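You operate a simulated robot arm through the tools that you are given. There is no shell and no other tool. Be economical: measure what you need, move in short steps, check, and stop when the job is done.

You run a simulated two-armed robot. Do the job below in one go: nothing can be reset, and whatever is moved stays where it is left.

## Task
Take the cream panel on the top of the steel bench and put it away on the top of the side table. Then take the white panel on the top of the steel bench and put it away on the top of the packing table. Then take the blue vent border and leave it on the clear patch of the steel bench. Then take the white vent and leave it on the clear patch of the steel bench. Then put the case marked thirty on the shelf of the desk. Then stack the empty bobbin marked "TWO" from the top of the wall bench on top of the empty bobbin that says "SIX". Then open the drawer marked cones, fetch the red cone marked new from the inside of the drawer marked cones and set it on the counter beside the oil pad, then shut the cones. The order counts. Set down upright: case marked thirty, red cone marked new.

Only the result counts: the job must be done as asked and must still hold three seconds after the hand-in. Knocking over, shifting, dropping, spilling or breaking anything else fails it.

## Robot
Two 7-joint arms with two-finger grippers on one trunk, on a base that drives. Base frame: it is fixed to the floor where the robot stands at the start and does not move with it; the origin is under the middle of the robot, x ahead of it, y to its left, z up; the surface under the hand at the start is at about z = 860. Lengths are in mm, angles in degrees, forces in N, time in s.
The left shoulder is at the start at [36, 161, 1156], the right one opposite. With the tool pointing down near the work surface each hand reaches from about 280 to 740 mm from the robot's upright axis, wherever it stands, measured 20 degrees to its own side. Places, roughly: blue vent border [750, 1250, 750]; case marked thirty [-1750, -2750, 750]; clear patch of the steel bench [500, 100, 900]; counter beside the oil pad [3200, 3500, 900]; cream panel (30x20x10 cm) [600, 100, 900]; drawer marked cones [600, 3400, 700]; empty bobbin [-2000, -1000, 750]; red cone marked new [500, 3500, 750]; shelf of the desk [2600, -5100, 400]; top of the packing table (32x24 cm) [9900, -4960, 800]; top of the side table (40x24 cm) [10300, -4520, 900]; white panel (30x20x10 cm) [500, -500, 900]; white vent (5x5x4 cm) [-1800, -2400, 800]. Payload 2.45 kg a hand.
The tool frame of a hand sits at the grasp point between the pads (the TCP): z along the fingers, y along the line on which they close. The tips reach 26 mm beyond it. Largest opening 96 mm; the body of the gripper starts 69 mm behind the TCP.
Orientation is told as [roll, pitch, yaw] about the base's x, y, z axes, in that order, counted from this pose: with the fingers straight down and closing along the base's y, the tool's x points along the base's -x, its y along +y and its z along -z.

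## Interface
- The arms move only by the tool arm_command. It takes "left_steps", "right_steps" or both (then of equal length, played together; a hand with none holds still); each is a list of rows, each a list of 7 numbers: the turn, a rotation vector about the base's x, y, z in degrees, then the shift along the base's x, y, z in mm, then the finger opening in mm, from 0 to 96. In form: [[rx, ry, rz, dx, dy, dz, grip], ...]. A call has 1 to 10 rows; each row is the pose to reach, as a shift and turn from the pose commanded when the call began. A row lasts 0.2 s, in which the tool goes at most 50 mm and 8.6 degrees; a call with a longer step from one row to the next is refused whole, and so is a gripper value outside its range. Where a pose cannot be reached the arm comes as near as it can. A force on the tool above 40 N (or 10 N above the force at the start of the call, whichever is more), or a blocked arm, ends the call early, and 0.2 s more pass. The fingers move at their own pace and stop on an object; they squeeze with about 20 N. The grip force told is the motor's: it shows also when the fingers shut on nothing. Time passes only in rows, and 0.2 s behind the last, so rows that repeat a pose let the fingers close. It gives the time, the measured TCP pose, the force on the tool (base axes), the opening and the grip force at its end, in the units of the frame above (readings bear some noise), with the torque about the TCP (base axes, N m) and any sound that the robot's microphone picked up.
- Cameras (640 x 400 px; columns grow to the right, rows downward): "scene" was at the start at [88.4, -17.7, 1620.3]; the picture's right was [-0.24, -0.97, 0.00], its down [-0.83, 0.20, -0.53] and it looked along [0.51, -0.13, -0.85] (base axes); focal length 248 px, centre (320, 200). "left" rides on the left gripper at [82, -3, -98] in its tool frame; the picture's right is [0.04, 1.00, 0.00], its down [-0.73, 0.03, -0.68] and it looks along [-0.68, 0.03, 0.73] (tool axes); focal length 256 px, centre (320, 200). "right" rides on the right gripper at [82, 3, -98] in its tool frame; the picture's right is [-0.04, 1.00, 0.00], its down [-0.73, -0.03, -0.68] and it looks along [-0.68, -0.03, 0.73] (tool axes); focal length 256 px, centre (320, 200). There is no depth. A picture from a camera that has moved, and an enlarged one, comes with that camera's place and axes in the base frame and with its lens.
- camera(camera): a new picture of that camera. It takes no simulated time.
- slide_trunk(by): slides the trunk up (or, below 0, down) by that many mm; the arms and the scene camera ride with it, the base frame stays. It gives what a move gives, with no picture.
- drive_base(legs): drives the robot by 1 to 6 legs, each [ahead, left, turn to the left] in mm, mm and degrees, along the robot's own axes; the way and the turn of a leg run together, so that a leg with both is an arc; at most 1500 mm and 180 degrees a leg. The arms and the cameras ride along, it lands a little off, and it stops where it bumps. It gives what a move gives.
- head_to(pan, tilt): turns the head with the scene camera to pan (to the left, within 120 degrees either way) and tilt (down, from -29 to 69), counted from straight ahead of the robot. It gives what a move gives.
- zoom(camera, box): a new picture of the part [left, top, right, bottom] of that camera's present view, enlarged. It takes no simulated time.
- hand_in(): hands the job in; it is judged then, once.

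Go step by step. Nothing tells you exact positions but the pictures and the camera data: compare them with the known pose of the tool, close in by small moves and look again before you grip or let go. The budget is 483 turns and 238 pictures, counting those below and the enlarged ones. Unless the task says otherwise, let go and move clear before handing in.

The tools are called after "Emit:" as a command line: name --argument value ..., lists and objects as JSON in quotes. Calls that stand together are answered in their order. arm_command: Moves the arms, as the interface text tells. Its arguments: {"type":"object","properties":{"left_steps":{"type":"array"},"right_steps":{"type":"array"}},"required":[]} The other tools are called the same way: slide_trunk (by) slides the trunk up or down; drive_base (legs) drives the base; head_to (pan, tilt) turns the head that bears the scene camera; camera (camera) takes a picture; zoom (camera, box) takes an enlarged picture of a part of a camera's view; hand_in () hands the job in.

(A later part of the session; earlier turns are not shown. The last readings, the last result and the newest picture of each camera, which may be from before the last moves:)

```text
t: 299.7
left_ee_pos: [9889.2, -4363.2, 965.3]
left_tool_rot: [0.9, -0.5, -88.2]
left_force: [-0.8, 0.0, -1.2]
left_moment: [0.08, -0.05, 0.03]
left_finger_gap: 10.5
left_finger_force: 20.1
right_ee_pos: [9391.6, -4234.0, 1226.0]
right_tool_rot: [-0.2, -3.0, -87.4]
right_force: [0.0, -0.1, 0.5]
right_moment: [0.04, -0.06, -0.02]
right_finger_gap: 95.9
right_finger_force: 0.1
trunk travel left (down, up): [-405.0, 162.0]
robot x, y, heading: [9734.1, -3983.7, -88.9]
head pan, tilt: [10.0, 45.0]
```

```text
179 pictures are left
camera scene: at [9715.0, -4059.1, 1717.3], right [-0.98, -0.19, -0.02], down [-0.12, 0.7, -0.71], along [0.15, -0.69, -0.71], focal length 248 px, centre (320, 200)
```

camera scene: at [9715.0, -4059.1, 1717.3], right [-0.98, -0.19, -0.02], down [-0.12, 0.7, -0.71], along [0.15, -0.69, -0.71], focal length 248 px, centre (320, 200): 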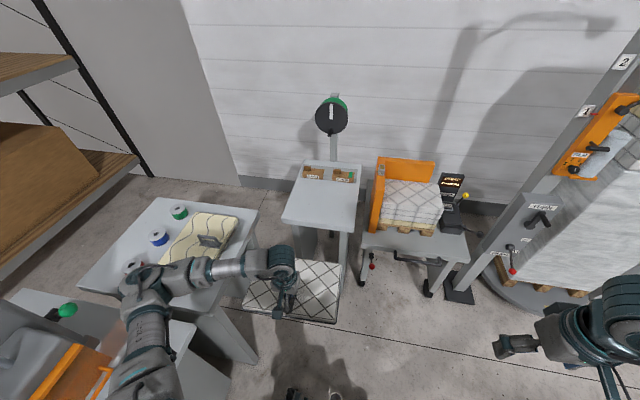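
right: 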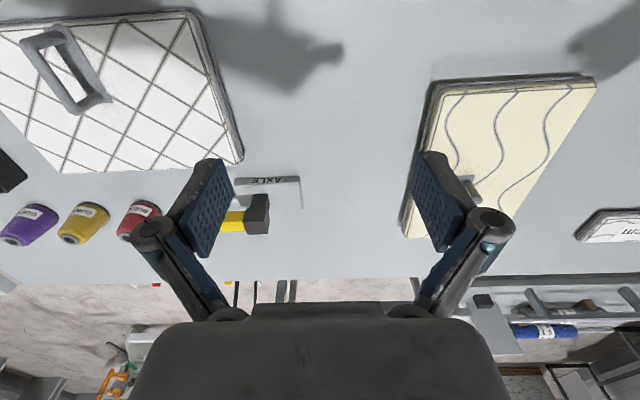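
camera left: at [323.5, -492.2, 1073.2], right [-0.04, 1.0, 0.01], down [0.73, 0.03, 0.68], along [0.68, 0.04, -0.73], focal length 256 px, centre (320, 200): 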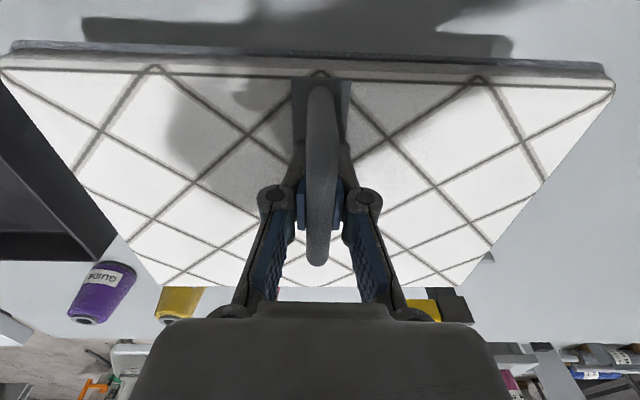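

The left elbow would pass over the side table and the cream panel. I'll shift right a bit and raise the trunk before going forward.

Emit:
slide_trunk --by 160

Emit:
drive_base --legs '[[0, -90, -1.1], [250, 0, 0]]'

Emit:
camera --camera "scene"

Emit:
head_to --pan 50 --tilt 50

Emit:
camera --camera "scene"

```text
t: 301.6
left_ee_pos: [9890.8, -4362.8, 1125.1]
left_tool_rot: [0.4, -0.5, -88.5]
left_force: [-1.2, 0.8, -2.3]
left_moment: [0.08, 0.01, -0.02]
left_finger_gap: 10.2
left_finger_force: 19.9
right_ee_pos: [9396.0, -4232.9, 1388.6]
right_tool_rot: [-0.7, -3.0, -87.5]
right_force: [1.1, 0.2, 0.9]
right_moment: [-0.04, 0.07, -0.02]
right_finger_gap: 95.8
right_finger_force: 0.1
trunk travel left (down, up): [-565.0, 2.0]
robot x, y, heading: [9734.2, -3980.3, -88.9]
head pan, tilt: [10.0, 45.0]
```

```text
t: 303.3
left_ee_pos: [9785.6, -4385.5, 1140.2]
left_tool_rot: [1.3, -2.7, -90.1]
left_force: [-2.2, 0.2, -1.2]
left_moment: [0.06, -0.12, -0.09]
left_finger_gap: 11.2
left_finger_force: 20.1
right_ee_pos: [9289.8, -4233.0, 1390.7]
right_tool_rot: [-0.7, -4.8, -88.6]
right_force: [-1.3, 1.1, 1.6]
right_moment: [-0.09, -0.04, -0.02]
right_finger_gap: 96.0
right_finger_force: 0.0
trunk travel left (down, up): [-565.0, 2.0]
robot x, y, heading: [9650.2, -4028.8, -90.5]
head pan, tilt: [10.0, 45.0]
stopped in leg 2: the robot was blocked; the commanded pose is now the measured one
```

```text
178 pictures are left
camera scene: at [9644.2, -4069.1, 1877.9], right [-0.99, -0.17, -0.01], down [-0.11, 0.69, -0.72], along [0.13, -0.71, -0.7], focal length 248 px, centre (320, 200)
```

scene: 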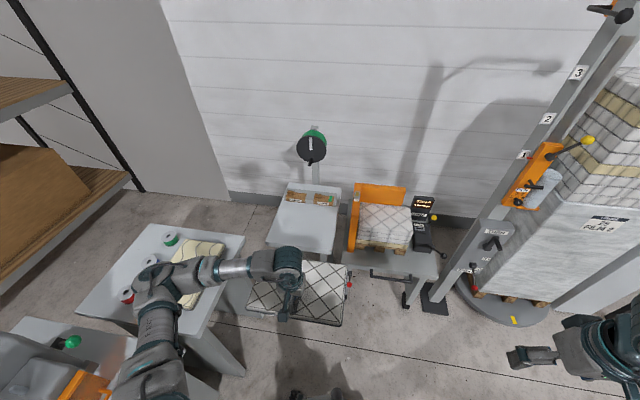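

```text
t: 304.4
left_ee_pos: [9773.1, -4405.9, 1133.1]
left_tool_rot: [1.7, -1.5, -90.0]
left_force: [-2.1, -0.4, -2.4]
left_moment: [0.12, -0.03, -0.04]
left_finger_gap: 11.0
left_finger_force: 19.8
right_ee_pos: [9275.6, -4257.4, 1384.3]
right_tool_rot: [0.0, -3.6, -88.9]
right_force: [0.6, 0.7, 1.0]
right_moment: [-0.09, 0.05, -0.06]
right_finger_gap: 95.8
right_finger_force: 0.0
trunk travel left (down, up): [-565.0, 2.0]
robot x, y, heading: [9641.0, -4026.1, -90.4]
head pan, tilt: [50.0, 50.0]
```

```text
177 pictures are left
camera scene: at [9651.6, -4069.9, 1871.0], right [-0.65, -0.76, -0.02], down [-0.56, 0.5, -0.66], along [0.51, -0.41, -0.75], focal length 248 px, centre (320, 200)
```

scene: 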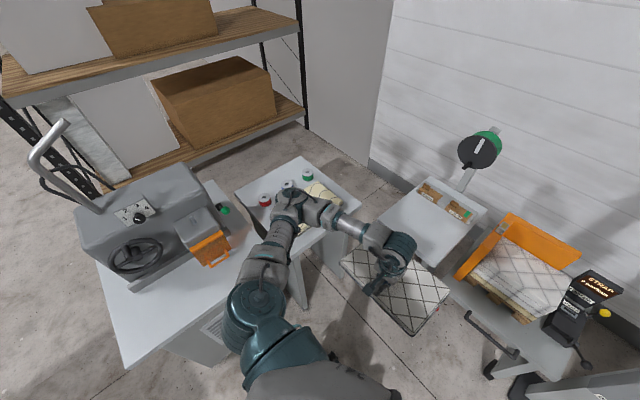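

Emit:
drive_base --legs '[[120, 0, 0]]'

Emit:
drive_base --legs '[[100, 0, 0]]'

Emit:
camera --camera "scene"

```text
t: 305.6
left_ee_pos: [9788.8, -4518.7, 1134.9]
left_tool_rot: [0.9, -1.9, -90.1]
left_force: [-2.0, 1.0, -1.7]
left_moment: [0.07, -0.08, -0.05]
left_finger_gap: 10.6
left_finger_force: 19.6
right_ee_pos: [9293.5, -4368.2, 1386.8]
right_tool_rot: [-0.8, -4.1, -88.8]
right_force: [0.8, 1.4, 0.6]
right_moment: [-0.11, 0.04, -0.03]
right_finger_gap: 96.2
right_finger_force: 0.1
trunk travel left (down, up): [-565.0, 2.0]
robot x, y, heading: [9652.8, -4151.7, -90.8]
head pan, tilt: [50.0, 50.0]
```

```text
t: 307.3
left_ee_pos: [9809.7, -4611.6, 1138.2]
left_tool_rot: [0.1, -2.6, -90.8]
left_force: [-2.5, 0.4, -0.9]
left_moment: [0.1, -0.08, -0.08]
left_finger_gap: 11.9
left_finger_force: 19.8
right_ee_pos: [9318.9, -4452.5, 1397.2]
right_tool_rot: [-2.4, -4.3, -89.3]
right_force: [0.1, 0.9, 0.7]
right_moment: [-0.07, 0.01, -0.01]
right_finger_gap: 96.0
right_finger_force: 0.1
trunk travel left (down, up): [-565.0, 2.0]
robot x, y, heading: [9652.1, -4251.9, -91.1]
head pan, tilt: [50.0, 50.0]
stopped in leg 1: the robot was blocked; the commanded pose is now the measured one
```

```text
176 pictures are left
camera scene: at [9687.8, -4281.5, 1870.8], right [-0.66, -0.76, -0.01], down [-0.57, 0.5, -0.65], along [0.49, -0.42, -0.76], focal length 248 px, centre (320, 200)
```

scene: 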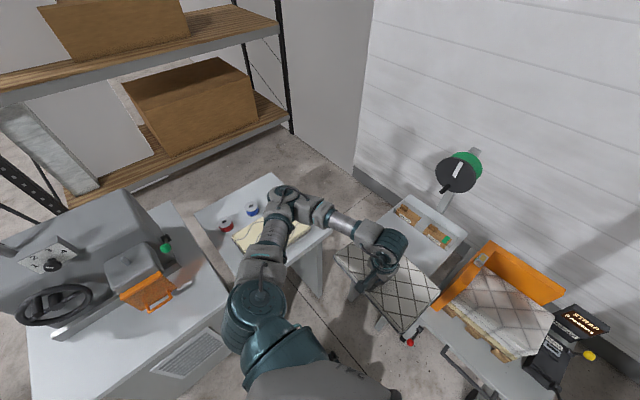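

Emit:
drive_base --legs '[[80, 0, 1]]'

Emit:
camera --camera "left"

```text
t: 308.8
left_ee_pos: [9880.0, -4685.4, 1129.2]
left_tool_rot: [-2.5, -2.8, -89.3]
left_force: [2.5, 0.0, -2.1]
left_moment: [0.13, 0.05, 0.08]
left_finger_gap: 11.6
left_finger_force: 19.9
right_ee_pos: [9395.1, -4534.0, 1409.9]
right_tool_rot: [-6.0, -3.9, -87.6]
right_force: [-1.1, -1.8, 0.1]
right_moment: [0.09, 0.01, 0.04]
right_finger_gap: 96.1
right_finger_force: 0.0
trunk travel left (down, up): [-565.0, 2.0]
robot x, y, heading: [9652.1, -4328.3, -89.9]
head pan, tilt: [50.0, 50.0]
stopped in leg 1: the robot was blocked; the commanded pose is now the measured one
```

```text
175 pictures are left
camera left: at [9878.7, -4598.5, 1223.2], right [1.0, 0.05, -0.04], down [0.07, -0.7, 0.71], along [0.0, -0.71, -0.7], focal length 256 px, centre (320, 200)
```

left: 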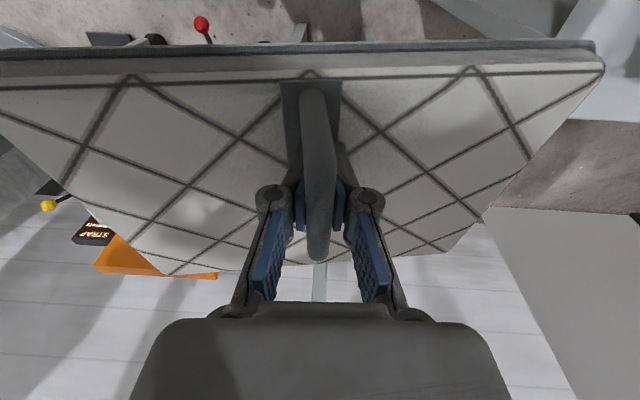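

The robot is swaying, so I'll hold still for a while to let it settle.

Emit:
arm_command --left_steps '[[0, 0, 0, 0, 0, 0, 0], [0, 0, 0, 0, 0, 0, 0], [0, 0, 0, 0, 0, 0, 0], [0, 0, 0, 0, 0, 0, 0], [0, 0, 0, 0, 0, 0, 0], [0, 0, 0, 0, 0, 0, 0], [0, 0, 0, 0, 0, 0, 0], [0, 0, 0, 0, 0, 0, 0]]'

Emit:
arm_command --left_steps '[[0, 0, 0, 0, 0, 0, 0], [0, 0, 0, 0, 0, 0, 0], [0, 0, 0, 0, 0, 0, 0], [0, 0, 0, 0, 0, 0, 0], [0, 0, 0, 0, 0, 0, 0], [0, 0, 0, 0, 0, 0, 0], [0, 0, 0, 0, 0, 0, 0], [0, 0, 0, 0, 0, 0, 0], [0, 0, 0, 0, 0, 0, 0], [0, 0, 0, 0, 0, 0, 0]]'

```text
t: 310.8
left_ee_pos: [9898.5, -4677.0, 1127.7]
left_tool_rot: [-3.7, -3.1, -89.3]
left_force: [2.9, 0.3, -2.3]
left_moment: [0.08, 0.1, 0.07]
left_finger_gap: 12.0
left_finger_force: 20.3
right_ee_pos: [9419.3, -4526.0, 1415.4]
right_tool_rot: [-7.1, -4.1, -87.7]
right_force: [-0.2, -1.1, -0.4]
right_moment: [0.1, -0.02, 0.02]
right_finger_gap: 96.3
right_finger_force: 0.0
trunk travel left (down, up): [-565.0, 2.0]
robot x, y, heading: [9652.8, -4328.0, -89.6]
head pan, tilt: [50.0, 50.0]
stopped in row 8 (left hand): the arm was blocked; the commanded pose is now the measured one
```

```text
t: 313.2
left_ee_pos: [9849.7, -4675.2, 1139.6]
left_tool_rot: [-1.0, -3.7, -89.7]
left_force: [-2.3, -1.0, -1.6]
left_moment: [0.1, -0.05, -0.03]
left_finger_gap: 11.8
left_finger_force: 19.5
right_ee_pos: [9361.6, -4517.6, 1404.9]
right_tool_rot: [-4.8, -4.3, -88.1]
right_force: [-0.5, 0.0, 0.4]
right_moment: [-0.03, 0.0, -0.03]
right_finger_gap: 96.1
right_finger_force: 0.0
trunk travel left (down, up): [-565.0, 2.0]
robot x, y, heading: [9652.2, -4327.8, -90.1]
head pan, tilt: [50.0, 50.0]
stopped in row 10 (left hand): the arm was blocked; the commanded pose is now the measured one
```

Emit:
slide_trunk --by -110

Emit:
arm_command --left_steps '[[0, 0, 0, 10, 0, 0, 0], [0, 0, 0, 20, 0, 0, 0], [0, 0, 0, 30, 0, 0, 0], [0, 0, 0, 30, 0, 0, 0], [0, 0, 0, 30, 0, 0, 0], [0, 0, 0, 30, 0, 0, 0]]'

Emit:
head_to --pan 25 --tilt 50

Emit:
camera --camera "scene"

```text
t: 314.6
left_ee_pos: [9864.4, -4674.2, 1027.5]
left_tool_rot: [-1.5, -3.5, -89.6]
left_force: [0.4, 0.2, -1.1]
left_moment: [0.11, 0.02, 0.01]
left_finger_gap: 11.4
left_finger_force: 20.0
right_ee_pos: [9374.3, -4519.6, 1297.3]
right_tool_rot: [-5.2, -4.3, -88.0]
right_force: [0.3, 0.6, 0.4]
right_moment: [-0.01, -0.03, -0.01]
right_finger_gap: 95.8
right_finger_force: 0.1
trunk travel left (down, up): [-455.0, 112.0]
robot x, y, heading: [9658.4, -4322.5, -89.9]
head pan, tilt: [50.0, 50.0]
```

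```text
t: 316.1
left_ee_pos: [9893.5, -4675.4, 1026.0]
left_tool_rot: [-1.6, -3.5, -89.3]
left_force: [1.0, -0.9, -1.8]
left_moment: [0.11, -0.04, 0.01]
left_finger_gap: 11.7
left_finger_force: 20.4
right_ee_pos: [9376.5, -4518.4, 1297.6]
right_tool_rot: [-5.5, -4.0, -87.9]
right_force: [0.0, 0.1, -0.5]
right_moment: [0.01, -0.01, 0.0]
right_finger_gap: 95.7
right_finger_force: 0.0
trunk travel left (down, up): [-455.0, 112.0]
robot x, y, heading: [9653.1, -4327.0, -90.0]
head pan, tilt: [50.0, 50.0]
```

```text
t: 316.9
left_ee_pos: [9910.5, -4675.8, 1022.9]
left_tool_rot: [-2.2, -3.4, -89.2]
left_force: [1.6, 0.2, -2.8]
left_moment: [0.1, 0.04, 0.01]
left_finger_gap: 11.5
left_finger_force: 20.1
right_ee_pos: [9395.4, -4518.5, 1302.0]
right_tool_rot: [-6.3, -4.2, -87.6]
right_force: [-0.9, 0.3, -0.5]
right_moment: [0.05, 0.02, 0.01]
right_finger_gap: 96.0
right_finger_force: 0.0
trunk travel left (down, up): [-455.0, 112.0]
robot x, y, heading: [9658.9, -4325.3, -89.9]
head pan, tilt: [25.0, 50.0]
```

```text
174 pictures are left
camera scene: at [9745.7, -4386.4, 1758.1], right [-0.9, -0.43, 0.03], down [-0.35, 0.69, -0.63], along [0.25, -0.58, -0.78], focal length 248 px, centre (320, 200)
```

scene: 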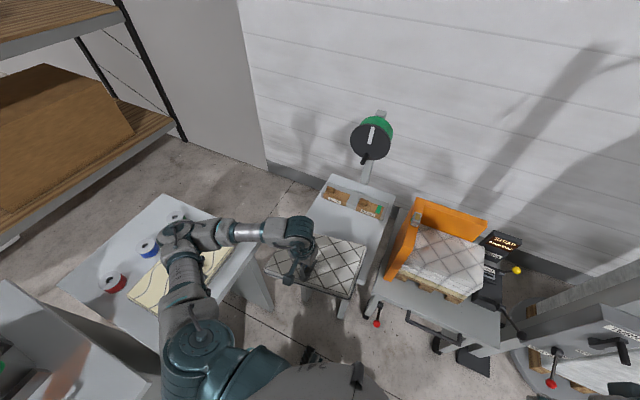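

Now I'll extend over the packing table, levelling the hand.

Emit:
arm_command --left_steps '[[1, -0.6, 0, -5, -35, 0, 0], [2, -1.2, 0, -10, -70, 0, 0], [3, -2, 0, -15, -105, 0, 0], [3.4, -2.2, 0, -18, -140, 0, 0], [3.4, -2.2, 0, -18, -175, 0, 0], [3.4, -2.2, 0, -18, -205, -10, 0], [3.4, -2.2, 0, -18, -226, -20, 0], [3.4, -2.2, 0, -18, -226, -30, 0]]'

Emit:
camera --camera "left"

Emit:
camera --camera "scene"

```text
t: 318.9
left_ee_pos: [9855.5, -4897.7, 1002.8]
left_tool_rot: [2.1, -0.4, -89.6]
left_force: [-1.8, -0.3, -1.6]
left_moment: [0.06, -0.08, -0.02]
left_finger_gap: 11.5
left_finger_force: 19.9
right_ee_pos: [9351.4, -4512.6, 1291.8]
right_tool_rot: [-4.1, -4.5, -87.8]
right_force: [-0.6, 0.6, -0.5]
right_moment: [-0.08, -0.03, 0.01]
right_finger_gap: 95.9
right_finger_force: 0.0
trunk travel left (down, up): [-455.0, 112.0]
robot x, y, heading: [9664.3, -4325.9, -90.2]
head pan, tilt: [25.0, 50.0]
stopped in row 8 (left hand): the arm was blocked; the commanded pose is now the measured one
```

```text
173 pictures are left
camera left: at [9847.7, -4815.2, 1100.7], right [1.0, 0.05, 0.04], down [0.01, -0.73, 0.68], along [0.06, -0.68, -0.73], focal length 256 px, centre (320, 200)
```

left: 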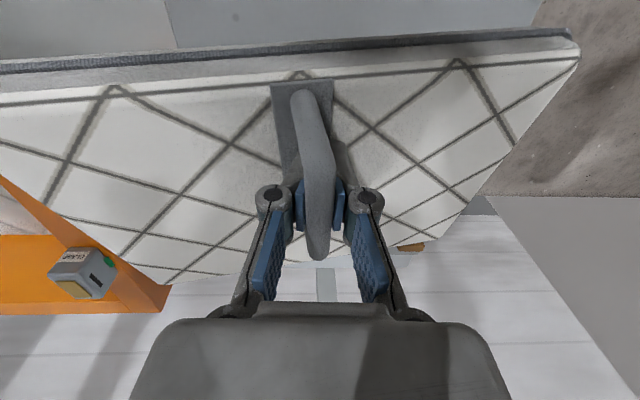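

```text
172 pictures are left
camera scene: at [9694.6, -4385.7, 1760.3], right [-0.91, -0.42, 0.0], down [-0.33, 0.7, -0.64], along [0.27, -0.58, -0.77], focal length 248 px, centre (320, 200)
```

scene: 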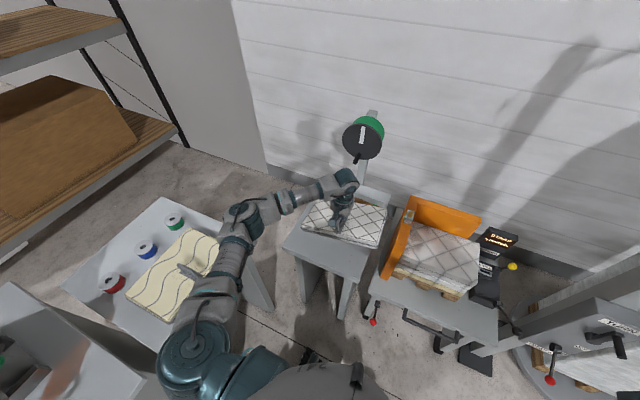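

Emit:
arm_command --left_steps '[[0, 0, 0, 10, 0, 0, 0], [0, 0, 0, 20, 0, 0, 0], [0, 0, 0, 30, 0, 0, 0], [0, 0, 0, 30, 0, 0, 0], [0, 0, 0, 30, 0, 0, 0], [0, 0, 0, 30, 0, 0, 0], [0, 0, 0, 30, 0, 0, 0], [0, 0, 0, 30, 0, 0, 0], [0, 0, 0, 30, 0, 0, 0], [0, 0, 0, 30, 0, 0, 0]]'

Emit:
arm_command --left_steps '[[0, 0, 0, 0, 0, 0, 0], [0, 0, 0, 0, 0, 0, 0], [0, 0, 0, 0, 0, 0, 0], [0, 0, 0, 0, 0, 0, 0], [0, 0, 0, 0, 0, 0, 0], [0, 0, 0, 0, 0, 0, 0], [0, 0, 0, 0, 0, 0, 0], [0, 0, 0, 0, 0, 0, 0]]'

Emit:
arm_command --left_steps '[[0, 0, 0, 0, 0, 0, 0], [0, 0, 0, 0, 0, 0, 0], [0, 0, 0, 0, 0, 0, 0], [0, 0, 0, 0, 0, 0, 0], [0, 0, 0, 0, 0, 0, 0]]'

Emit:
camera --camera "left"

```text
t: 321.1
left_ee_pos: [9883.8, -4900.8, 1003.3]
left_tool_rot: [2.3, -0.1, -89.4]
left_force: [-1.1, -0.7, -1.7]
left_moment: [0.07, -0.08, 0.01]
left_finger_gap: 11.3
left_finger_force: 20.9
right_ee_pos: [9343.4, -4516.6, 1289.2]
right_tool_rot: [-3.7, -4.3, -87.9]
right_force: [-0.2, 0.1, 0.7]
right_moment: [-0.1, 0.01, 0.02]
right_finger_gap: 96.0
right_finger_force: 0.1
trunk travel left (down, up): [-455.0, 112.0]
robot x, y, heading: [9661.4, -4324.2, -89.9]
head pan, tilt: [25.0, 50.0]
```

```text
t: 323.1
left_ee_pos: [9914.5, -4898.2, 996.2]
left_tool_rot: [0.3, -0.1, -89.4]
left_force: [0.8, 0.2, -2.3]
left_moment: [0.09, 0.06, 0.02]
left_finger_gap: 11.2
left_finger_force: 20.1
right_ee_pos: [9384.1, -4515.2, 1300.1]
right_tool_rot: [-6.0, -4.2, -87.7]
right_force: [0.4, -0.3, 1.3]
right_moment: [0.01, 0.01, 0.01]
right_finger_gap: 95.8
right_finger_force: 0.1
trunk travel left (down, up): [-455.0, 112.0]
robot x, y, heading: [9660.2, -4327.5, -89.9]
head pan, tilt: [25.0, 50.0]
stopped in row 8 (left hand): the arm was blocked; the commanded pose is now the measured one
```

```text
t: 324.5
left_ee_pos: [9889.5, -4895.5, 1005.3]
left_tool_rot: [1.9, -0.5, -89.5]
left_force: [-0.4, 0.9, -1.1]
left_moment: [0.06, -0.1, 0.01]
left_finger_gap: 11.5
left_finger_force: 20.1
right_ee_pos: [9355.0, -4509.9, 1294.2]
right_tool_rot: [-4.4, -4.7, -87.9]
right_force: [-0.5, 0.5, -0.4]
right_moment: [-0.03, -0.04, -0.05]
right_finger_gap: 96.0
right_finger_force: 0.1
trunk travel left (down, up): [-455.0, 112.0]
robot x, y, heading: [9663.0, -4328.0, -90.0]
head pan, tilt: [25.0, 50.0]
stopped in row 5 (left hand): the arm was blocked; the commanded pose is now the measured one
```

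```text
171 pictures are left
camera left: at [9882.0, -4811.0, 1102.0], right [1.0, 0.05, 0.03], down [0.01, -0.73, 0.69], along [0.06, -0.68, -0.73], focal length 256 px, centre (320, 200)
```

left: 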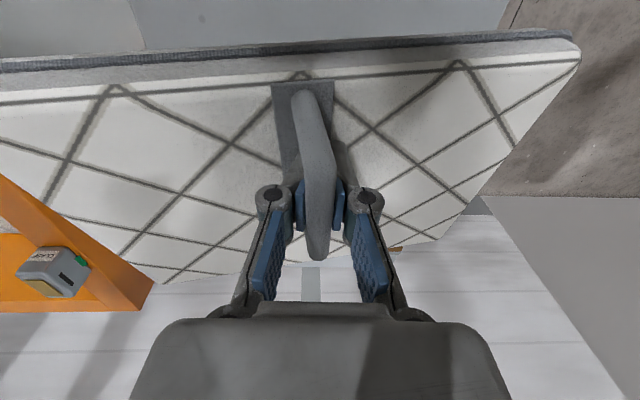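

The panel is tilted about 11° west-side-up in the grip. I'll level it by tilting the hand about y, then lower towards the table.

Emit:
arm_command --left_steps '[[0, -4, 0, 5, 0, 0, 0], [0, -8, 0, 10, 0, 0, 0], [0, -10, 0, 10, 0, -20, 0], [0, -10, 0, 10, 0, -40, 0], [0, -10, 0, 10, 0, -60, 0]]'

Emit:
camera --camera "left"

Emit:
zoom --camera "scene" --box '[200, 120, 460, 320]'

```text
t: 325.7
left_ee_pos: [9890.4, -4897.1, 946.0]
left_tool_rot: [12.3, -0.7, -89.7]
left_force: [-1.8, 0.7, -2.1]
left_moment: [0.11, -0.08, -0.03]
left_finger_gap: 11.3
left_finger_force: 20.0
right_ee_pos: [9339.2, -4511.5, 1288.6]
right_tool_rot: [-3.9, -4.6, -88.1]
right_force: [-1.3, 0.0, -0.1]
right_moment: [-0.05, -0.01, -0.02]
right_finger_gap: 95.8
right_finger_force: 0.0
trunk travel left (down, up): [-455.0, 112.0]
robot x, y, heading: [9657.0, -4326.1, -89.9]
head pan, tilt: [25.0, 50.0]
```

```text
170 pictures are left
camera left: at [9864.2, -4813.4, 1040.6], right [0.98, 0.05, 0.21], down [-0.11, -0.73, 0.68], along [0.19, -0.68, -0.7], focal length 256 px, centre (320, 200)
```

left: 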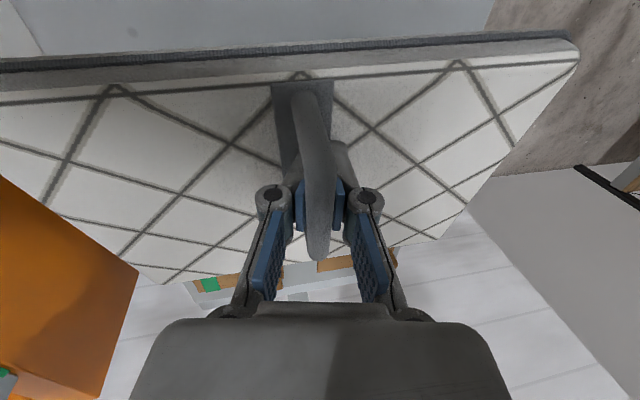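

```text
2.00 times, centred on (330, 220) of scene
camera zoom: at [9642.5, -4388.5, 1760.6], right [-0.91, -0.42, -0.03], down [-0.31, 0.7, -0.65], along [0.29, -0.58, -0.76], focal length 496 px, centre (300, 160)
```

zoom: 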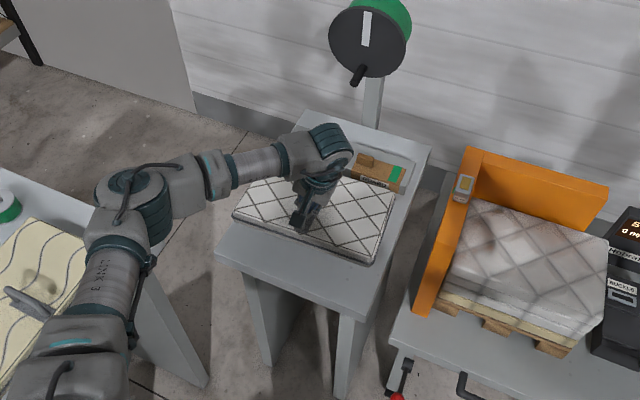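

It's centred over the table and level. I'll lower on.

Emit:
arm_command --left_steps '[[0, 0, 0, 0, 0, -20, 0], [0, 0, 0, 0, 0, -40, 0], [0, 0, 0, 0, 0, -55, 0], [0, 0, 0, 0, 0, -65, 0], [0, 0, 0, 0, 0, -72, 0]]'

Emit:
camera --camera "left"

Emit:
zoom --camera "scene" --box '[200, 120, 460, 320]'

```text
t: 326.9
left_ee_pos: [9931.4, -4895.8, 865.7]
left_tool_rot: [10.4, -0.5, -89.3]
left_force: [-2.0, 1.7, 9.7]
left_moment: [-0.17, 0.13, -0.18]
left_finger_gap: 11.2
left_finger_force: 19.9
right_ee_pos: [9391.9, -4511.9, 1301.5]
right_tool_rot: [-5.9, -4.6, -87.3]
right_force: [0.8, -0.9, 0.3]
right_moment: [0.08, -0.03, 0.03]
right_finger_gap: 96.3
right_finger_force: 0.1
trunk travel left (down, up): [-455.0, 112.0]
robot x, y, heading: [9667.1, -4329.5, -90.4]
head pan, tilt: [25.0, 50.0]
```

```text
168 pictures are left
camera left: at [9909.2, -4812.6, 960.2], right [0.98, 0.05, 0.18], down [-0.08, -0.73, 0.68], along [0.17, -0.68, -0.71], focal length 256 px, centre (320, 200)
```

left: 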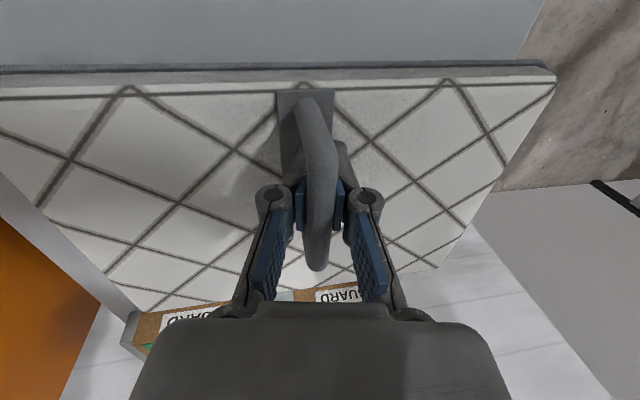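

```text
2.00 times, centred on (330, 220) of scene
camera zoom: at [9707.8, -4389.0, 1760.2], right [-0.91, -0.42, 0.0], down [-0.33, 0.7, -0.64], along [0.27, -0.58, -0.77], focal length 496 px, centre (300, 160)
```

zoom: 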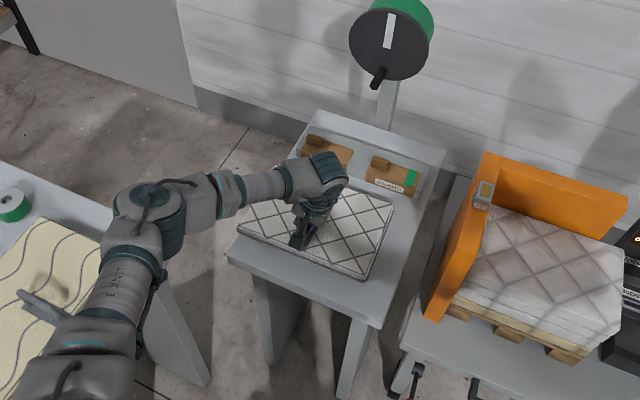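

It touches the table but has swayed about 35 mm east. I'll lift slightly and shift west.

Emit:
arm_command --left_steps '[[0, 0, 0, -5, 0, 10, 0], [0, 0, 0, -20, 0, 10, 0], [0, 0, 0, -30, 0, 10, 0], [0, 0, 0, -30, 0, 10, 0]]'

Emit:
arm_command --left_steps '[[0, 0, 0, 0, 0, 0, 0], [0, 0, 0, 0, 0, 0, 0]]'

```text
t: 327.9
left_ee_pos: [9905.1, -4895.5, 875.7]
left_tool_rot: [10.3, -0.4, -89.2]
left_force: [0.5, -0.2, -1.7]
left_moment: [0.12, 0.04, 0.04]
left_finger_gap: 10.6
left_finger_force: 20.2
right_ee_pos: [9396.0, -4511.6, 1302.7]
right_tool_rot: [-6.3, -4.6, -87.1]
right_force: [-0.7, -0.7, -1.0]
right_moment: [0.1, -0.04, 0.04]
right_finger_gap: 95.8
right_finger_force: 0.1
trunk travel left (down, up): [-455.0, 112.0]
robot x, y, heading: [9668.5, -4328.3, -89.8]
head pan, tilt: [25.0, 50.0]
```

```text
t: 328.5
left_ee_pos: [9861.5, -4896.9, 884.1]
left_tool_rot: [12.3, -0.5, -89.6]
left_force: [-1.1, -0.3, -0.6]
left_moment: [0.12, -0.08, -0.07]
left_finger_gap: 10.7
left_finger_force: 19.8
right_ee_pos: [9339.6, -4511.3, 1290.9]
right_tool_rot: [-3.9, -4.6, -88.0]
right_force: [0.0, 0.5, 0.2]
right_moment: [-0.03, -0.01, -0.07]
right_finger_gap: 96.0
right_finger_force: 0.1
trunk travel left (down, up): [-455.0, 112.0]
robot x, y, heading: [9655.6, -4324.0, -90.2]
head pan, tilt: [25.0, 50.0]
```

Emit:
arm_command --left_steps '[[0, 0, 0, 8, 0, -12, 0], [0, 0, 0, 8, 0, -22, 0], [0, 0, 0, 8, 0, -22, 0]]'

Emit:
zoom --camera "scene" --box '[200, 120, 460, 320]'

```text
t: 329.3
left_ee_pos: [9879.7, -4901.4, 865.8]
left_tool_rot: [12.5, -1.2, -89.1]
left_force: [-0.9, -0.1, 0.8]
left_moment: [-0.24, 0.27, 0.11]
left_finger_gap: 10.6
left_finger_force: 20.5
right_ee_pos: [9346.2, -4511.2, 1291.1]
right_tool_rot: [-3.9, -4.7, -87.7]
right_force: [-0.2, 0.2, -0.7]
right_moment: [-0.02, -0.01, 0.01]
right_finger_gap: 96.1
right_finger_force: 0.0
trunk travel left (down, up): [-455.0, 112.0]
robot x, y, heading: [9660.1, -4326.5, -90.0]
head pan, tilt: [25.0, 50.0]
stopped in row 3 (left hand): the force on the tool passed its limit at 43 N (the readings are from after the stop); the commanded pose is now the measured one
```

```text
2.00 times, centred on (330, 220) of scene
camera zoom: at [9678.4, -4387.0, 1760.3], right [-0.91, -0.42, -0.01], down [-0.32, 0.7, -0.64], along [0.28, -0.58, -0.77], focal length 496 px, centre (300, 160)
```

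zoom: 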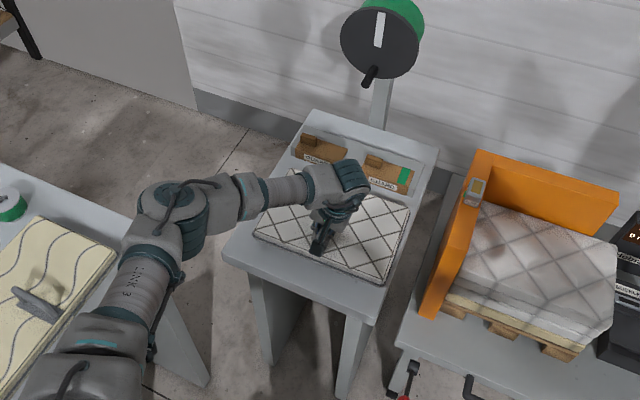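

Emit:
arm_command --left_steps '[[0, 0, 0, 8, 0, 2, 0], [0, 0, 0, 16, 0, 2, 0], [0, 0, 0, 18, 0, 0, 0], [0, 0, 0, 18, 0, -3, 0]]'

Emit:
zoom --camera "scene" --box '[200, 120, 460, 320]'

```text
t: 330.3
left_ee_pos: [9895.9, -4899.9, 863.3]
left_tool_rot: [12.6, -1.4, -89.0]
left_force: [3.9, 0.0, 5.6]
left_moment: [-0.24, 0.75, 0.18]
left_finger_gap: 10.1
left_finger_force: 20.3
right_ee_pos: [9343.8, -4510.2, 1290.7]
right_tool_rot: [-3.9, -4.8, -87.7]
right_force: [1.5, -0.1, -0.6]
right_moment: [-0.04, 0.07, -0.01]
right_finger_gap: 96.2
right_finger_force: 0.1
trunk travel left (down, up): [-455.0, 112.0]
robot x, y, heading: [9659.5, -4322.5, -90.0]
head pan, tilt: [25.0, 50.0]
```

```text
2.00 times, centred on (330, 220) of scene
camera zoom: at [9670.5, -4385.5, 1760.8], right [-0.91, -0.42, -0.01], down [-0.32, 0.7, -0.65], along [0.28, -0.58, -0.76], focal length 496 px, centre (300, 160)
```

zoom: 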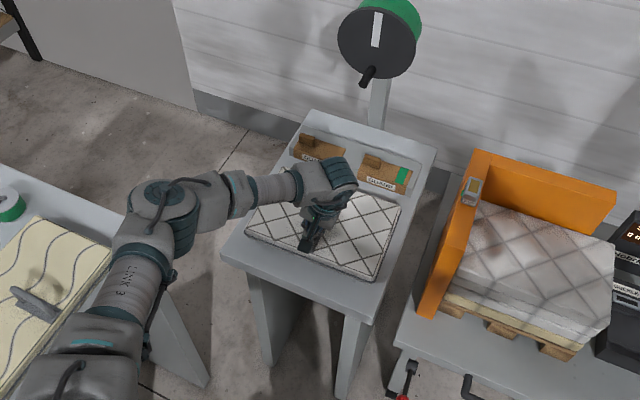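

Centred now. I'll let go and retreat along the tool axis.

Emit:
arm_command --left_steps '[[0, 0, 0, 0, 0, 0, 50], [0, 0, 0, 0, 0, 0, 96], [0, 0, 0, -9, 0, 40, 96], [0, 0, 0, -18, 0, 85, 96], [0, 0, 0, -22, 0, 130, 96], [0, 0, 0, -22, 20, 170, 96], [0, 0, 0, -22, 50, 200, 96]]'

Emit:
camera --camera "scene"

```text
t: 331.9
left_ee_pos: [9898.7, -4848.8, 1060.5]
left_tool_rot: [11.6, -1.3, -88.9]
left_force: [0.1, 0.6, 0.4]
left_moment: [-0.01, 0.04, 0.0]
left_finger_gap: 96.1
left_finger_force: 0.0
right_ee_pos: [9374.7, -4508.0, 1298.2]
right_tool_rot: [-5.2, -4.8, -87.5]
right_force: [-1.0, 0.7, 0.3]
right_moment: [-0.01, 0.01, 0.02]
right_finger_gap: 96.3
right_finger_force: 0.1
trunk travel left (down, up): [-455.0, 112.0]
robot x, y, heading: [9668.0, -4325.8, -90.0]
head pan, tilt: [25.0, 50.0]
```

```text
164 pictures are left
camera scene: at [9715.7, -4384.6, 1760.1], right [-0.91, -0.42, 0.01], down [-0.33, 0.69, -0.64], along [0.26, -0.58, -0.77], focal length 248 px, centre (320, 200)
```

scene: 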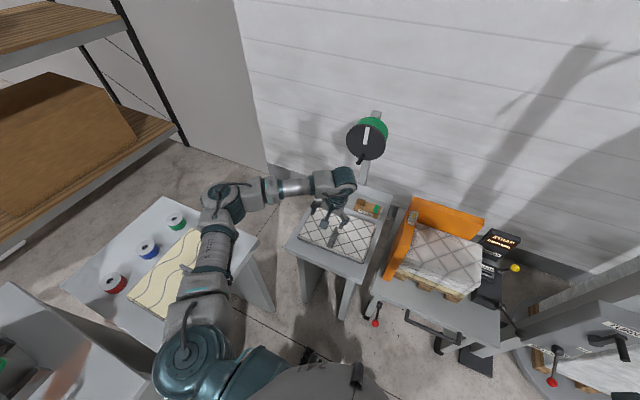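

The white panel is in place. I'll back out, tuck the arm and lower the trunk.

Emit:
drive_base --legs '[[-320, 0, 0]]'

Emit:
arm_command --left_steps '[[0, -4, 0, 0, 30, 0, 96], [0, 4, 0, 0, 60, 20, 96], [0, 10, 0, 0, 90, 40, 96], [0, 11, 0, 0, 120, 60, 96]]'

Emit:
drive_base --legs '[[0, -400, 0]]'

Emit:
slide_trunk --by -130

Emit:
camera --camera "scene"

```text
t: 334.0
left_ee_pos: [9876.6, -4533.2, 1063.4]
left_tool_rot: [12.5, -1.2, -89.0]
left_force: [-0.5, 0.4, -0.3]
left_moment: [-0.01, -0.08, 0.01]
left_finger_gap: 96.1
left_finger_force: 0.0
right_ee_pos: [9350.1, -4192.4, 1292.5]
right_tool_rot: [-4.1, -4.7, -87.7]
right_force: [-0.1, 0.5, -0.3]
right_moment: [-0.08, 0.01, -0.04]
right_finger_gap: 96.1
right_finger_force: 0.0
trunk travel left (down, up): [-455.0, 112.0]
robot x, y, heading: [9661.2, -4005.6, -89.7]
head pan, tilt: [25.0, 50.0]
```

```text
t: 335.0
left_ee_pos: [9874.7, -4407.8, 1124.4]
left_tool_rot: [1.3, -1.2, -88.8]
left_force: [-0.3, -0.5, 0.5]
left_moment: [0.01, 0.01, 0.01]
left_finger_gap: 95.7
left_finger_force: 0.0
right_ee_pos: [9348.6, -4186.3, 1294.9]
right_tool_rot: [-4.1, -4.9, -87.8]
right_force: [-0.1, -0.8, 1.0]
right_moment: [-0.07, 0.04, 0.0]
right_finger_gap: 96.0
right_finger_force: 0.1
trunk travel left (down, up): [-455.0, 112.0]
robot x, y, heading: [9662.7, -4007.1, -89.7]
head pan, tilt: [25.0, 50.0]
```

```text
t: 337.5
left_ee_pos: [9510.9, -4409.5, 1117.8]
left_tool_rot: [0.2, -1.1, -88.3]
left_force: [0.9, 0.6, -0.5]
left_moment: [-0.03, 0.08, 0.0]
left_finger_gap: 96.0
left_finger_force: 0.0
right_ee_pos: [8987.4, -4191.3, 1301.3]
right_tool_rot: [-5.7, -4.9, -87.0]
right_force: [0.6, -1.1, 0.0]
right_moment: [0.08, 0.06, 0.05]
right_finger_gap: 96.0
right_finger_force: 0.0
trunk travel left (down, up): [-455.0, 112.0]
robot x, y, heading: [9266.1, -4006.3, -89.4]
head pan, tilt: [25.0, 50.0]
```

```text
t: 339.1
left_ee_pos: [9499.0, -4407.8, 993.4]
left_tool_rot: [0.8, -1.2, -88.1]
left_force: [0.4, 1.3, -0.7]
left_moment: [0.01, 0.01, 0.05]
left_finger_gap: 95.9
left_finger_force: 0.2
right_ee_pos: [8971.9, -4200.8, 1158.6]
right_tool_rot: [-5.0, -2.1, -87.0]
right_force: [0.8, -0.2, 0.7]
right_moment: [0.01, -0.01, 0.0]
right_finger_gap: 95.9
right_finger_force: 0.2
trunk travel left (down, up): [-325.0, 242.0]
robot x, y, heading: [9264.8, -4009.9, -89.5]
head pan, tilt: [25.0, 50.0]
```

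```text
163 pictures are left
camera scene: at [9303.8, -4101.4, 1630.7], right [-0.9, -0.43, 0.0], down [-0.33, 0.69, -0.64], along [0.27, -0.58, -0.77], focal length 248 px, centre (320, 200)
```

scene: 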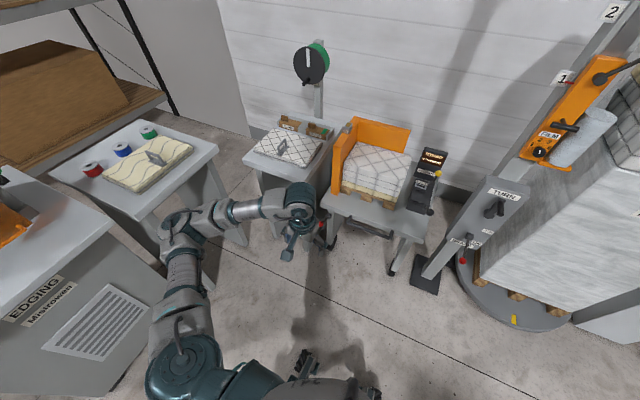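

Both panels are seated well. Now I'll turn west and drive back for the blue vent border.

Emit:
drive_base --legs '[[0, 0, -90.5], [1450, 240, 0], [1500, 0, 0], [1500, 0, 0], [1500, 0, 0]]'

```text
t: 371.4
left_ee_pos: [2904.3, -4411.0, 995.4]
left_tool_rot: [1.4, -1.2, -178.7]
left_force: [0.2, 0.8, 0.2]
left_moment: [0.0, 0.0, -0.04]
left_finger_gap: 95.9
left_finger_force: 0.2
right_ee_pos: [3115.5, -3885.7, 1156.2]
right_tool_rot: [-4.2, -2.1, -177.6]
right_force: [0.4, 0.7, -0.4]
right_moment: [-0.01, -0.03, 0.0]
right_finger_gap: 95.9
right_finger_force: 0.0
trunk travel left (down, up): [-325.0, 242.0]
robot x, y, heading: [3304.5, -4192.1, -180.0]
head pan, tilt: [25.0, 50.0]
```

Emit:
drive_base --legs '[[1490, 60, 0], [1500, 0, 0], [875, 0, 0], [0, 0, 90]]'

Emit:
drive_base --legs '[[-1500, 0, 0], [-1500, 0, 0], [-1500, 0, 0], [-1500, 0, 0]]'

Emit:
head_to --pan 60 --tilt 40

Emit:
camera --camera "scene"

```text
t: 393.9
left_ee_pos: [-351.5, -4667.3, 994.5]
left_tool_rot: [1.4, -1.2, -88.7]
left_force: [-0.1, 0.1, -0.4]
left_moment: [-0.01, 0.0, 0.01]
left_finger_gap: 96.1
left_finger_force: 0.0
right_ee_pos: [-877.2, -4455.3, 1155.1]
right_tool_rot: [-4.3, -2.3, -87.5]
right_force: [-0.6, 0.9, -0.2]
right_moment: [0.03, 0.02, 0.0]
right_finger_gap: 96.0
right_finger_force: 0.1
trunk travel left (down, up): [-325.0, 242.0]
robot x, y, heading: [-571.6, -4267.1, -89.8]
head pan, tilt: [25.0, 50.0]
```

```text
t: 422.4
left_ee_pos: [-319.4, 1341.6, 995.5]
left_tool_rot: [1.5, -1.3, -89.9]
left_force: [0.2, -0.7, -0.5]
left_moment: [-0.03, 0.01, -0.04]
left_finger_gap: 95.9
left_finger_force: 0.0
right_ee_pos: [-840.9, 1564.4, 1156.0]
right_tool_rot: [-4.2, -2.3, -88.6]
right_force: [-0.3, 0.5, 0.4]
right_moment: [0.0, -0.01, -0.02]
right_finger_gap: 96.0
right_finger_force: 0.2
trunk travel left (down, up): [-325.0, 242.0]
robot x, y, heading: [-526.3, 1743.0, -91.1]
head pan, tilt: [25.0, 50.0]
```

```text
t: 423.4
left_ee_pos: [-319.2, 1345.3, 997.7]
left_tool_rot: [1.5, -1.5, -89.9]
left_force: [0.4, 0.7, 0.4]
left_moment: [0.0, -0.03, -0.03]
left_finger_gap: 96.0
left_finger_force: 0.0
right_ee_pos: [-841.2, 1566.2, 1156.6]
right_tool_rot: [-4.2, -2.4, -88.7]
right_force: [-0.2, -0.1, 0.8]
right_moment: [0.0, 0.02, -0.02]
right_finger_gap: 95.9
right_finger_force: 0.1
trunk travel left (down, up): [-325.0, 242.0]
robot x, y, heading: [-530.8, 1744.6, -90.7]
head pan, tilt: [60.0, 40.0]
```

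```text
162 pictures are left
camera scene: at [-458.3, 1677.4, 1644.8], right [-0.52, -0.86, 0.0], down [-0.55, 0.34, -0.77], along [0.66, -0.39, -0.64], focal length 248 px, centre (320, 200)
```

scene: 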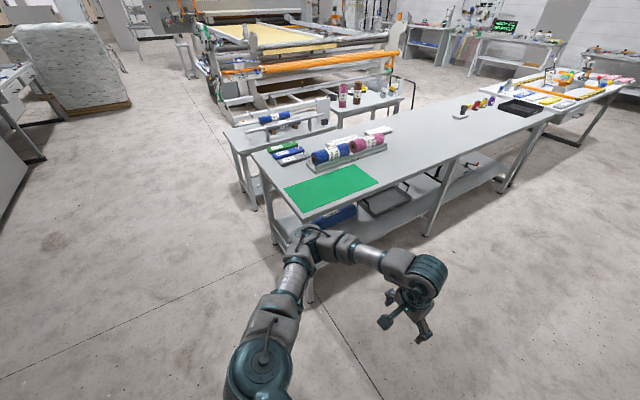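

Emit:
zoom --camera "scene" --box '[220, 90, 420, 230]'

```text
2.86 times, centred on (320, 160) of scene
camera zoom: at [-458.3, 1677.4, 1644.8], right [-0.52, -0.86, 0.0], down [-0.55, 0.34, -0.77], along [0.66, -0.39, -0.64], focal length 709 px, centre (320, 314)
```

zoom: 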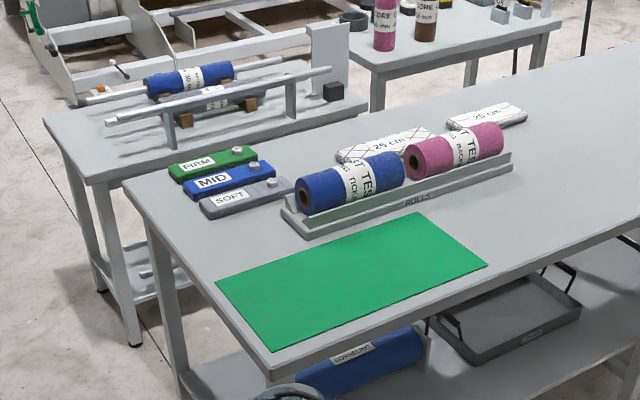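

Candidates are the blue MID piece near (827,1143) and the blue rolls. I'll drive to the bench's north end to see them close.

Emit:
drive_base --legs '[[-130, 0, 0], [0, 1300, 0.7]]'

Emit:
head_to --pan 0 --tilt 45

Emit:
camera --camera "scene"

```text
t: 430.9
left_ee_pos: [979.9, 1453.0, 998.3]
left_tool_rot: [1.5, -1.5, -89.6]
left_force: [-0.1, -0.5, -0.5]
left_moment: [0.03, 0.01, -0.01]
left_finger_gap: 96.1
left_finger_force: 0.1
right_ee_pos: [455.2, 1674.1, 1154.9]
right_tool_rot: [-4.0, -2.4, -88.6]
right_force: [0.0, 0.8, -1.1]
right_moment: [-0.03, -0.02, 0.04]
right_finger_gap: 96.3
right_finger_force: 0.0
trunk travel left (down, up): [-325.0, 242.0]
robot x, y, heading: [768.0, 1853.0, -90.8]
head pan, tilt: [60.0, 40.0]
```

```text
t: 432.2
left_ee_pos: [983.6, 1454.5, 998.5]
left_tool_rot: [1.4, -1.6, -89.6]
left_force: [-0.1, -0.4, 1.0]
left_moment: [0.02, 0.0, -0.02]
left_finger_gap: 96.1
left_finger_force: 0.1
right_ee_pos: [459.8, 1674.5, 1157.9]
right_tool_rot: [-4.4, -2.5, -88.6]
right_force: [-0.2, 0.5, -0.5]
right_moment: [-0.01, 0.04, 0.02]
right_finger_gap: 95.9
right_finger_force: 0.1
trunk travel left (down, up): [-325.0, 242.0]
robot x, y, heading: [776.3, 1849.9, -90.9]
head pan, tilt: [0.0, 45.0]
```

```text
160 pictures are left
camera scene: at [768.6, 1747.7, 1637.4], right [-1.0, 0.01, 0.0], down [0.01, 0.71, -0.71], along [-0.01, -0.71, -0.71], focal length 248 px, centre (320, 200)
```

scene: 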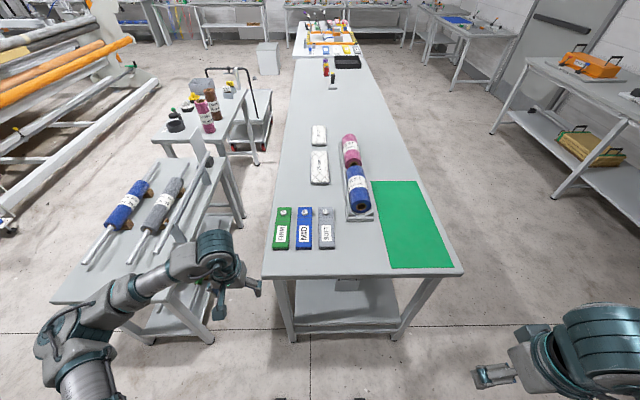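

Emit:
zoom --camera "scene" --box '[255, 120, 415, 260]'

Emit:
zoom --camera "scene" --box '[60, 140, 260, 290]'

```text
2.86 times, centred on (335, 190) of scene
camera zoom: at [768.6, 1747.7, 1637.4], right [-1.0, 0.01, 0.0], down [0.01, 0.71, -0.71], along [-0.01, -0.71, -0.71], focal length 709 px, centre (277, 229)
```

zoom: 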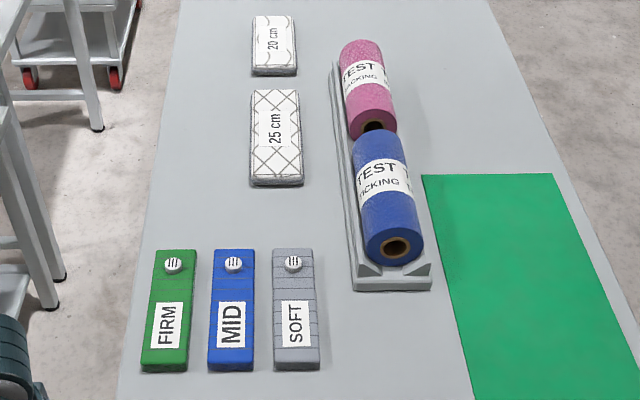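

```text
2.67 times, centred on (160, 215) of scene
camera zoom: at [768.6, 1747.7, 1637.4], right [-1.0, 0.01, 0.0], down [0.01, 0.71, -0.71], along [-0.01, -0.71, -0.71], focal length 661 px, centre (747, 160)
```

zoom: 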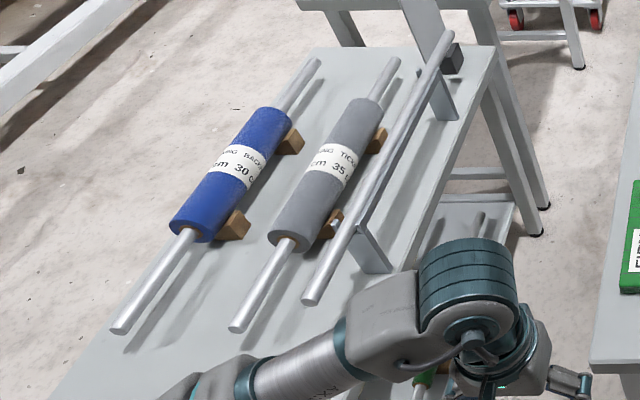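

FIRM/MID/SOFT are the borders with vents, so the blue vent border is the MID piece at about (821,1145). I'll use the right arm: shift the base and bring the right hand over it.

Emit:
drive_base --legs '[[0, 190, 0.8], [140, 0, 0]]'

Emit:
arm_command --right_steps '[[1, -1.5, -0.5, 15, -40, 0, 80], [2, -3, -1, 30, -80, -10, 80], [2.5, -4.4, -1.4, 45, -120, -20, 80], [2.5, -4.4, -1.4, 60, -160, -30, 80], [2.5, -4.4, -1.4, 80, -200, -40, 80], [2.5, -4.4, -1.4, 100, -240, -50, 80], [2.5, -4.4, -1.4, 120, -280, -60, 80], [2.5, -4.4, -1.4, 140, -320, -80, 80], [2.5, -4.4, -1.4, 160, -350, -110, 80]]'

Emit:
camera --camera "right"

```text
t: 434.6
left_ee_pos: [1176.7, 1316.7, 998.2]
left_tool_rot: [1.5, -1.7, -88.8]
left_force: [-0.5, 0.0, 0.4]
left_moment: [-0.03, -0.01, 0.0]
left_finger_gap: 95.9
left_finger_force: 0.0
right_ee_pos: [647.4, 1528.7, 1157.2]
right_tool_rot: [-4.4, -2.5, -87.7]
right_force: [-0.2, -0.6, 0.3]
right_moment: [-0.02, 0.0, 0.01]
right_finger_gap: 96.0
right_finger_force: 0.1
trunk travel left (down, up): [-325.0, 242.0]
robot x, y, heading: [961.8, 1708.4, -90.0]
head pan, tilt: [0.0, 45.0]
```

```text
t: 436.6
left_ee_pos: [1202.4, 1317.1, 992.8]
left_tool_rot: [0.1, -1.6, -88.7]
left_force: [0.1, -0.5, 0.9]
left_moment: [-0.02, 0.02, 0.04]
left_finger_gap: 96.1
left_finger_force: 0.1
right_ee_pos: [837.4, 1177.8, 1051.8]
right_tool_rot: [-1.5, -0.1, -89.1]
right_force: [0.3, -1.2, 0.8]
right_moment: [0.0, 0.04, 0.0]
right_finger_gap: 80.2
right_finger_force: 0.0
trunk travel left (down, up): [-325.0, 242.0]
robot x, y, heading: [959.8, 1705.5, -90.0]
head pan, tilt: [0.0, 45.0]
```

```text
157 pictures are left
camera right: at [841.7, 1258.5, 1149.9], right [1.0, -0.02, -0.02], down [0.0, -0.73, 0.68], along [-0.03, -0.68, -0.73], focal length 256 px, centre (320, 200)
```

right: 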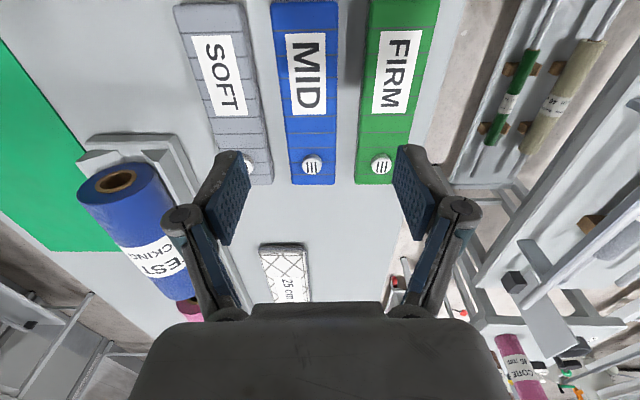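

Emit:
arm_command --right_steps '[[0, -0.5, -0.3, -7, -15, -30, 68], [0, -1.2, -0.6, -13, -33, -60, 68], [0, -1.2, -0.6, -13, -33, -100, 68], [0, -1.2, -0.6, -13, -33, -100, 68], [0, -1.2, -0.6, -13, -33, -100, 68], [0, -1.2, -0.6, -13, -33, -100, 68]]'

Emit:
camera --camera "right"

```text
t: 438.1
left_ee_pos: [1171.8, 1317.8, 1000.2]
left_tool_rot: [1.6, -1.7, -88.9]
left_force: [-1.0, -0.2, -0.2]
left_moment: [0.02, -0.1, 0.0]
left_finger_gap: 96.3
left_finger_force: 0.2
right_ee_pos: [793.9, 1148.8, 947.8]
right_tool_rot: [1.3, -0.2, -89.7]
right_force: [-0.5, 0.5, 0.2]
right_moment: [0.01, -0.13, 0.01]
right_finger_gap: 68.3
right_finger_force: 0.1
trunk travel left (down, up): [-325.0, 242.0]
robot x, y, heading: [951.5, 1712.4, -90.3]
head pan, tilt: [0.0, 45.0]
```

```text
156 pictures are left
camera right: at [794.1, 1228.2, 1046.0], right [1.0, -0.04, 0.02], down [-0.04, -0.73, 0.68], along [-0.01, -0.68, -0.73], focal length 256 px, centre (320, 200)
```

right: 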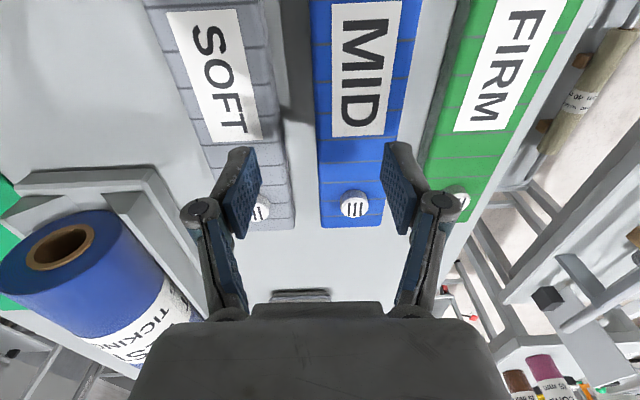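

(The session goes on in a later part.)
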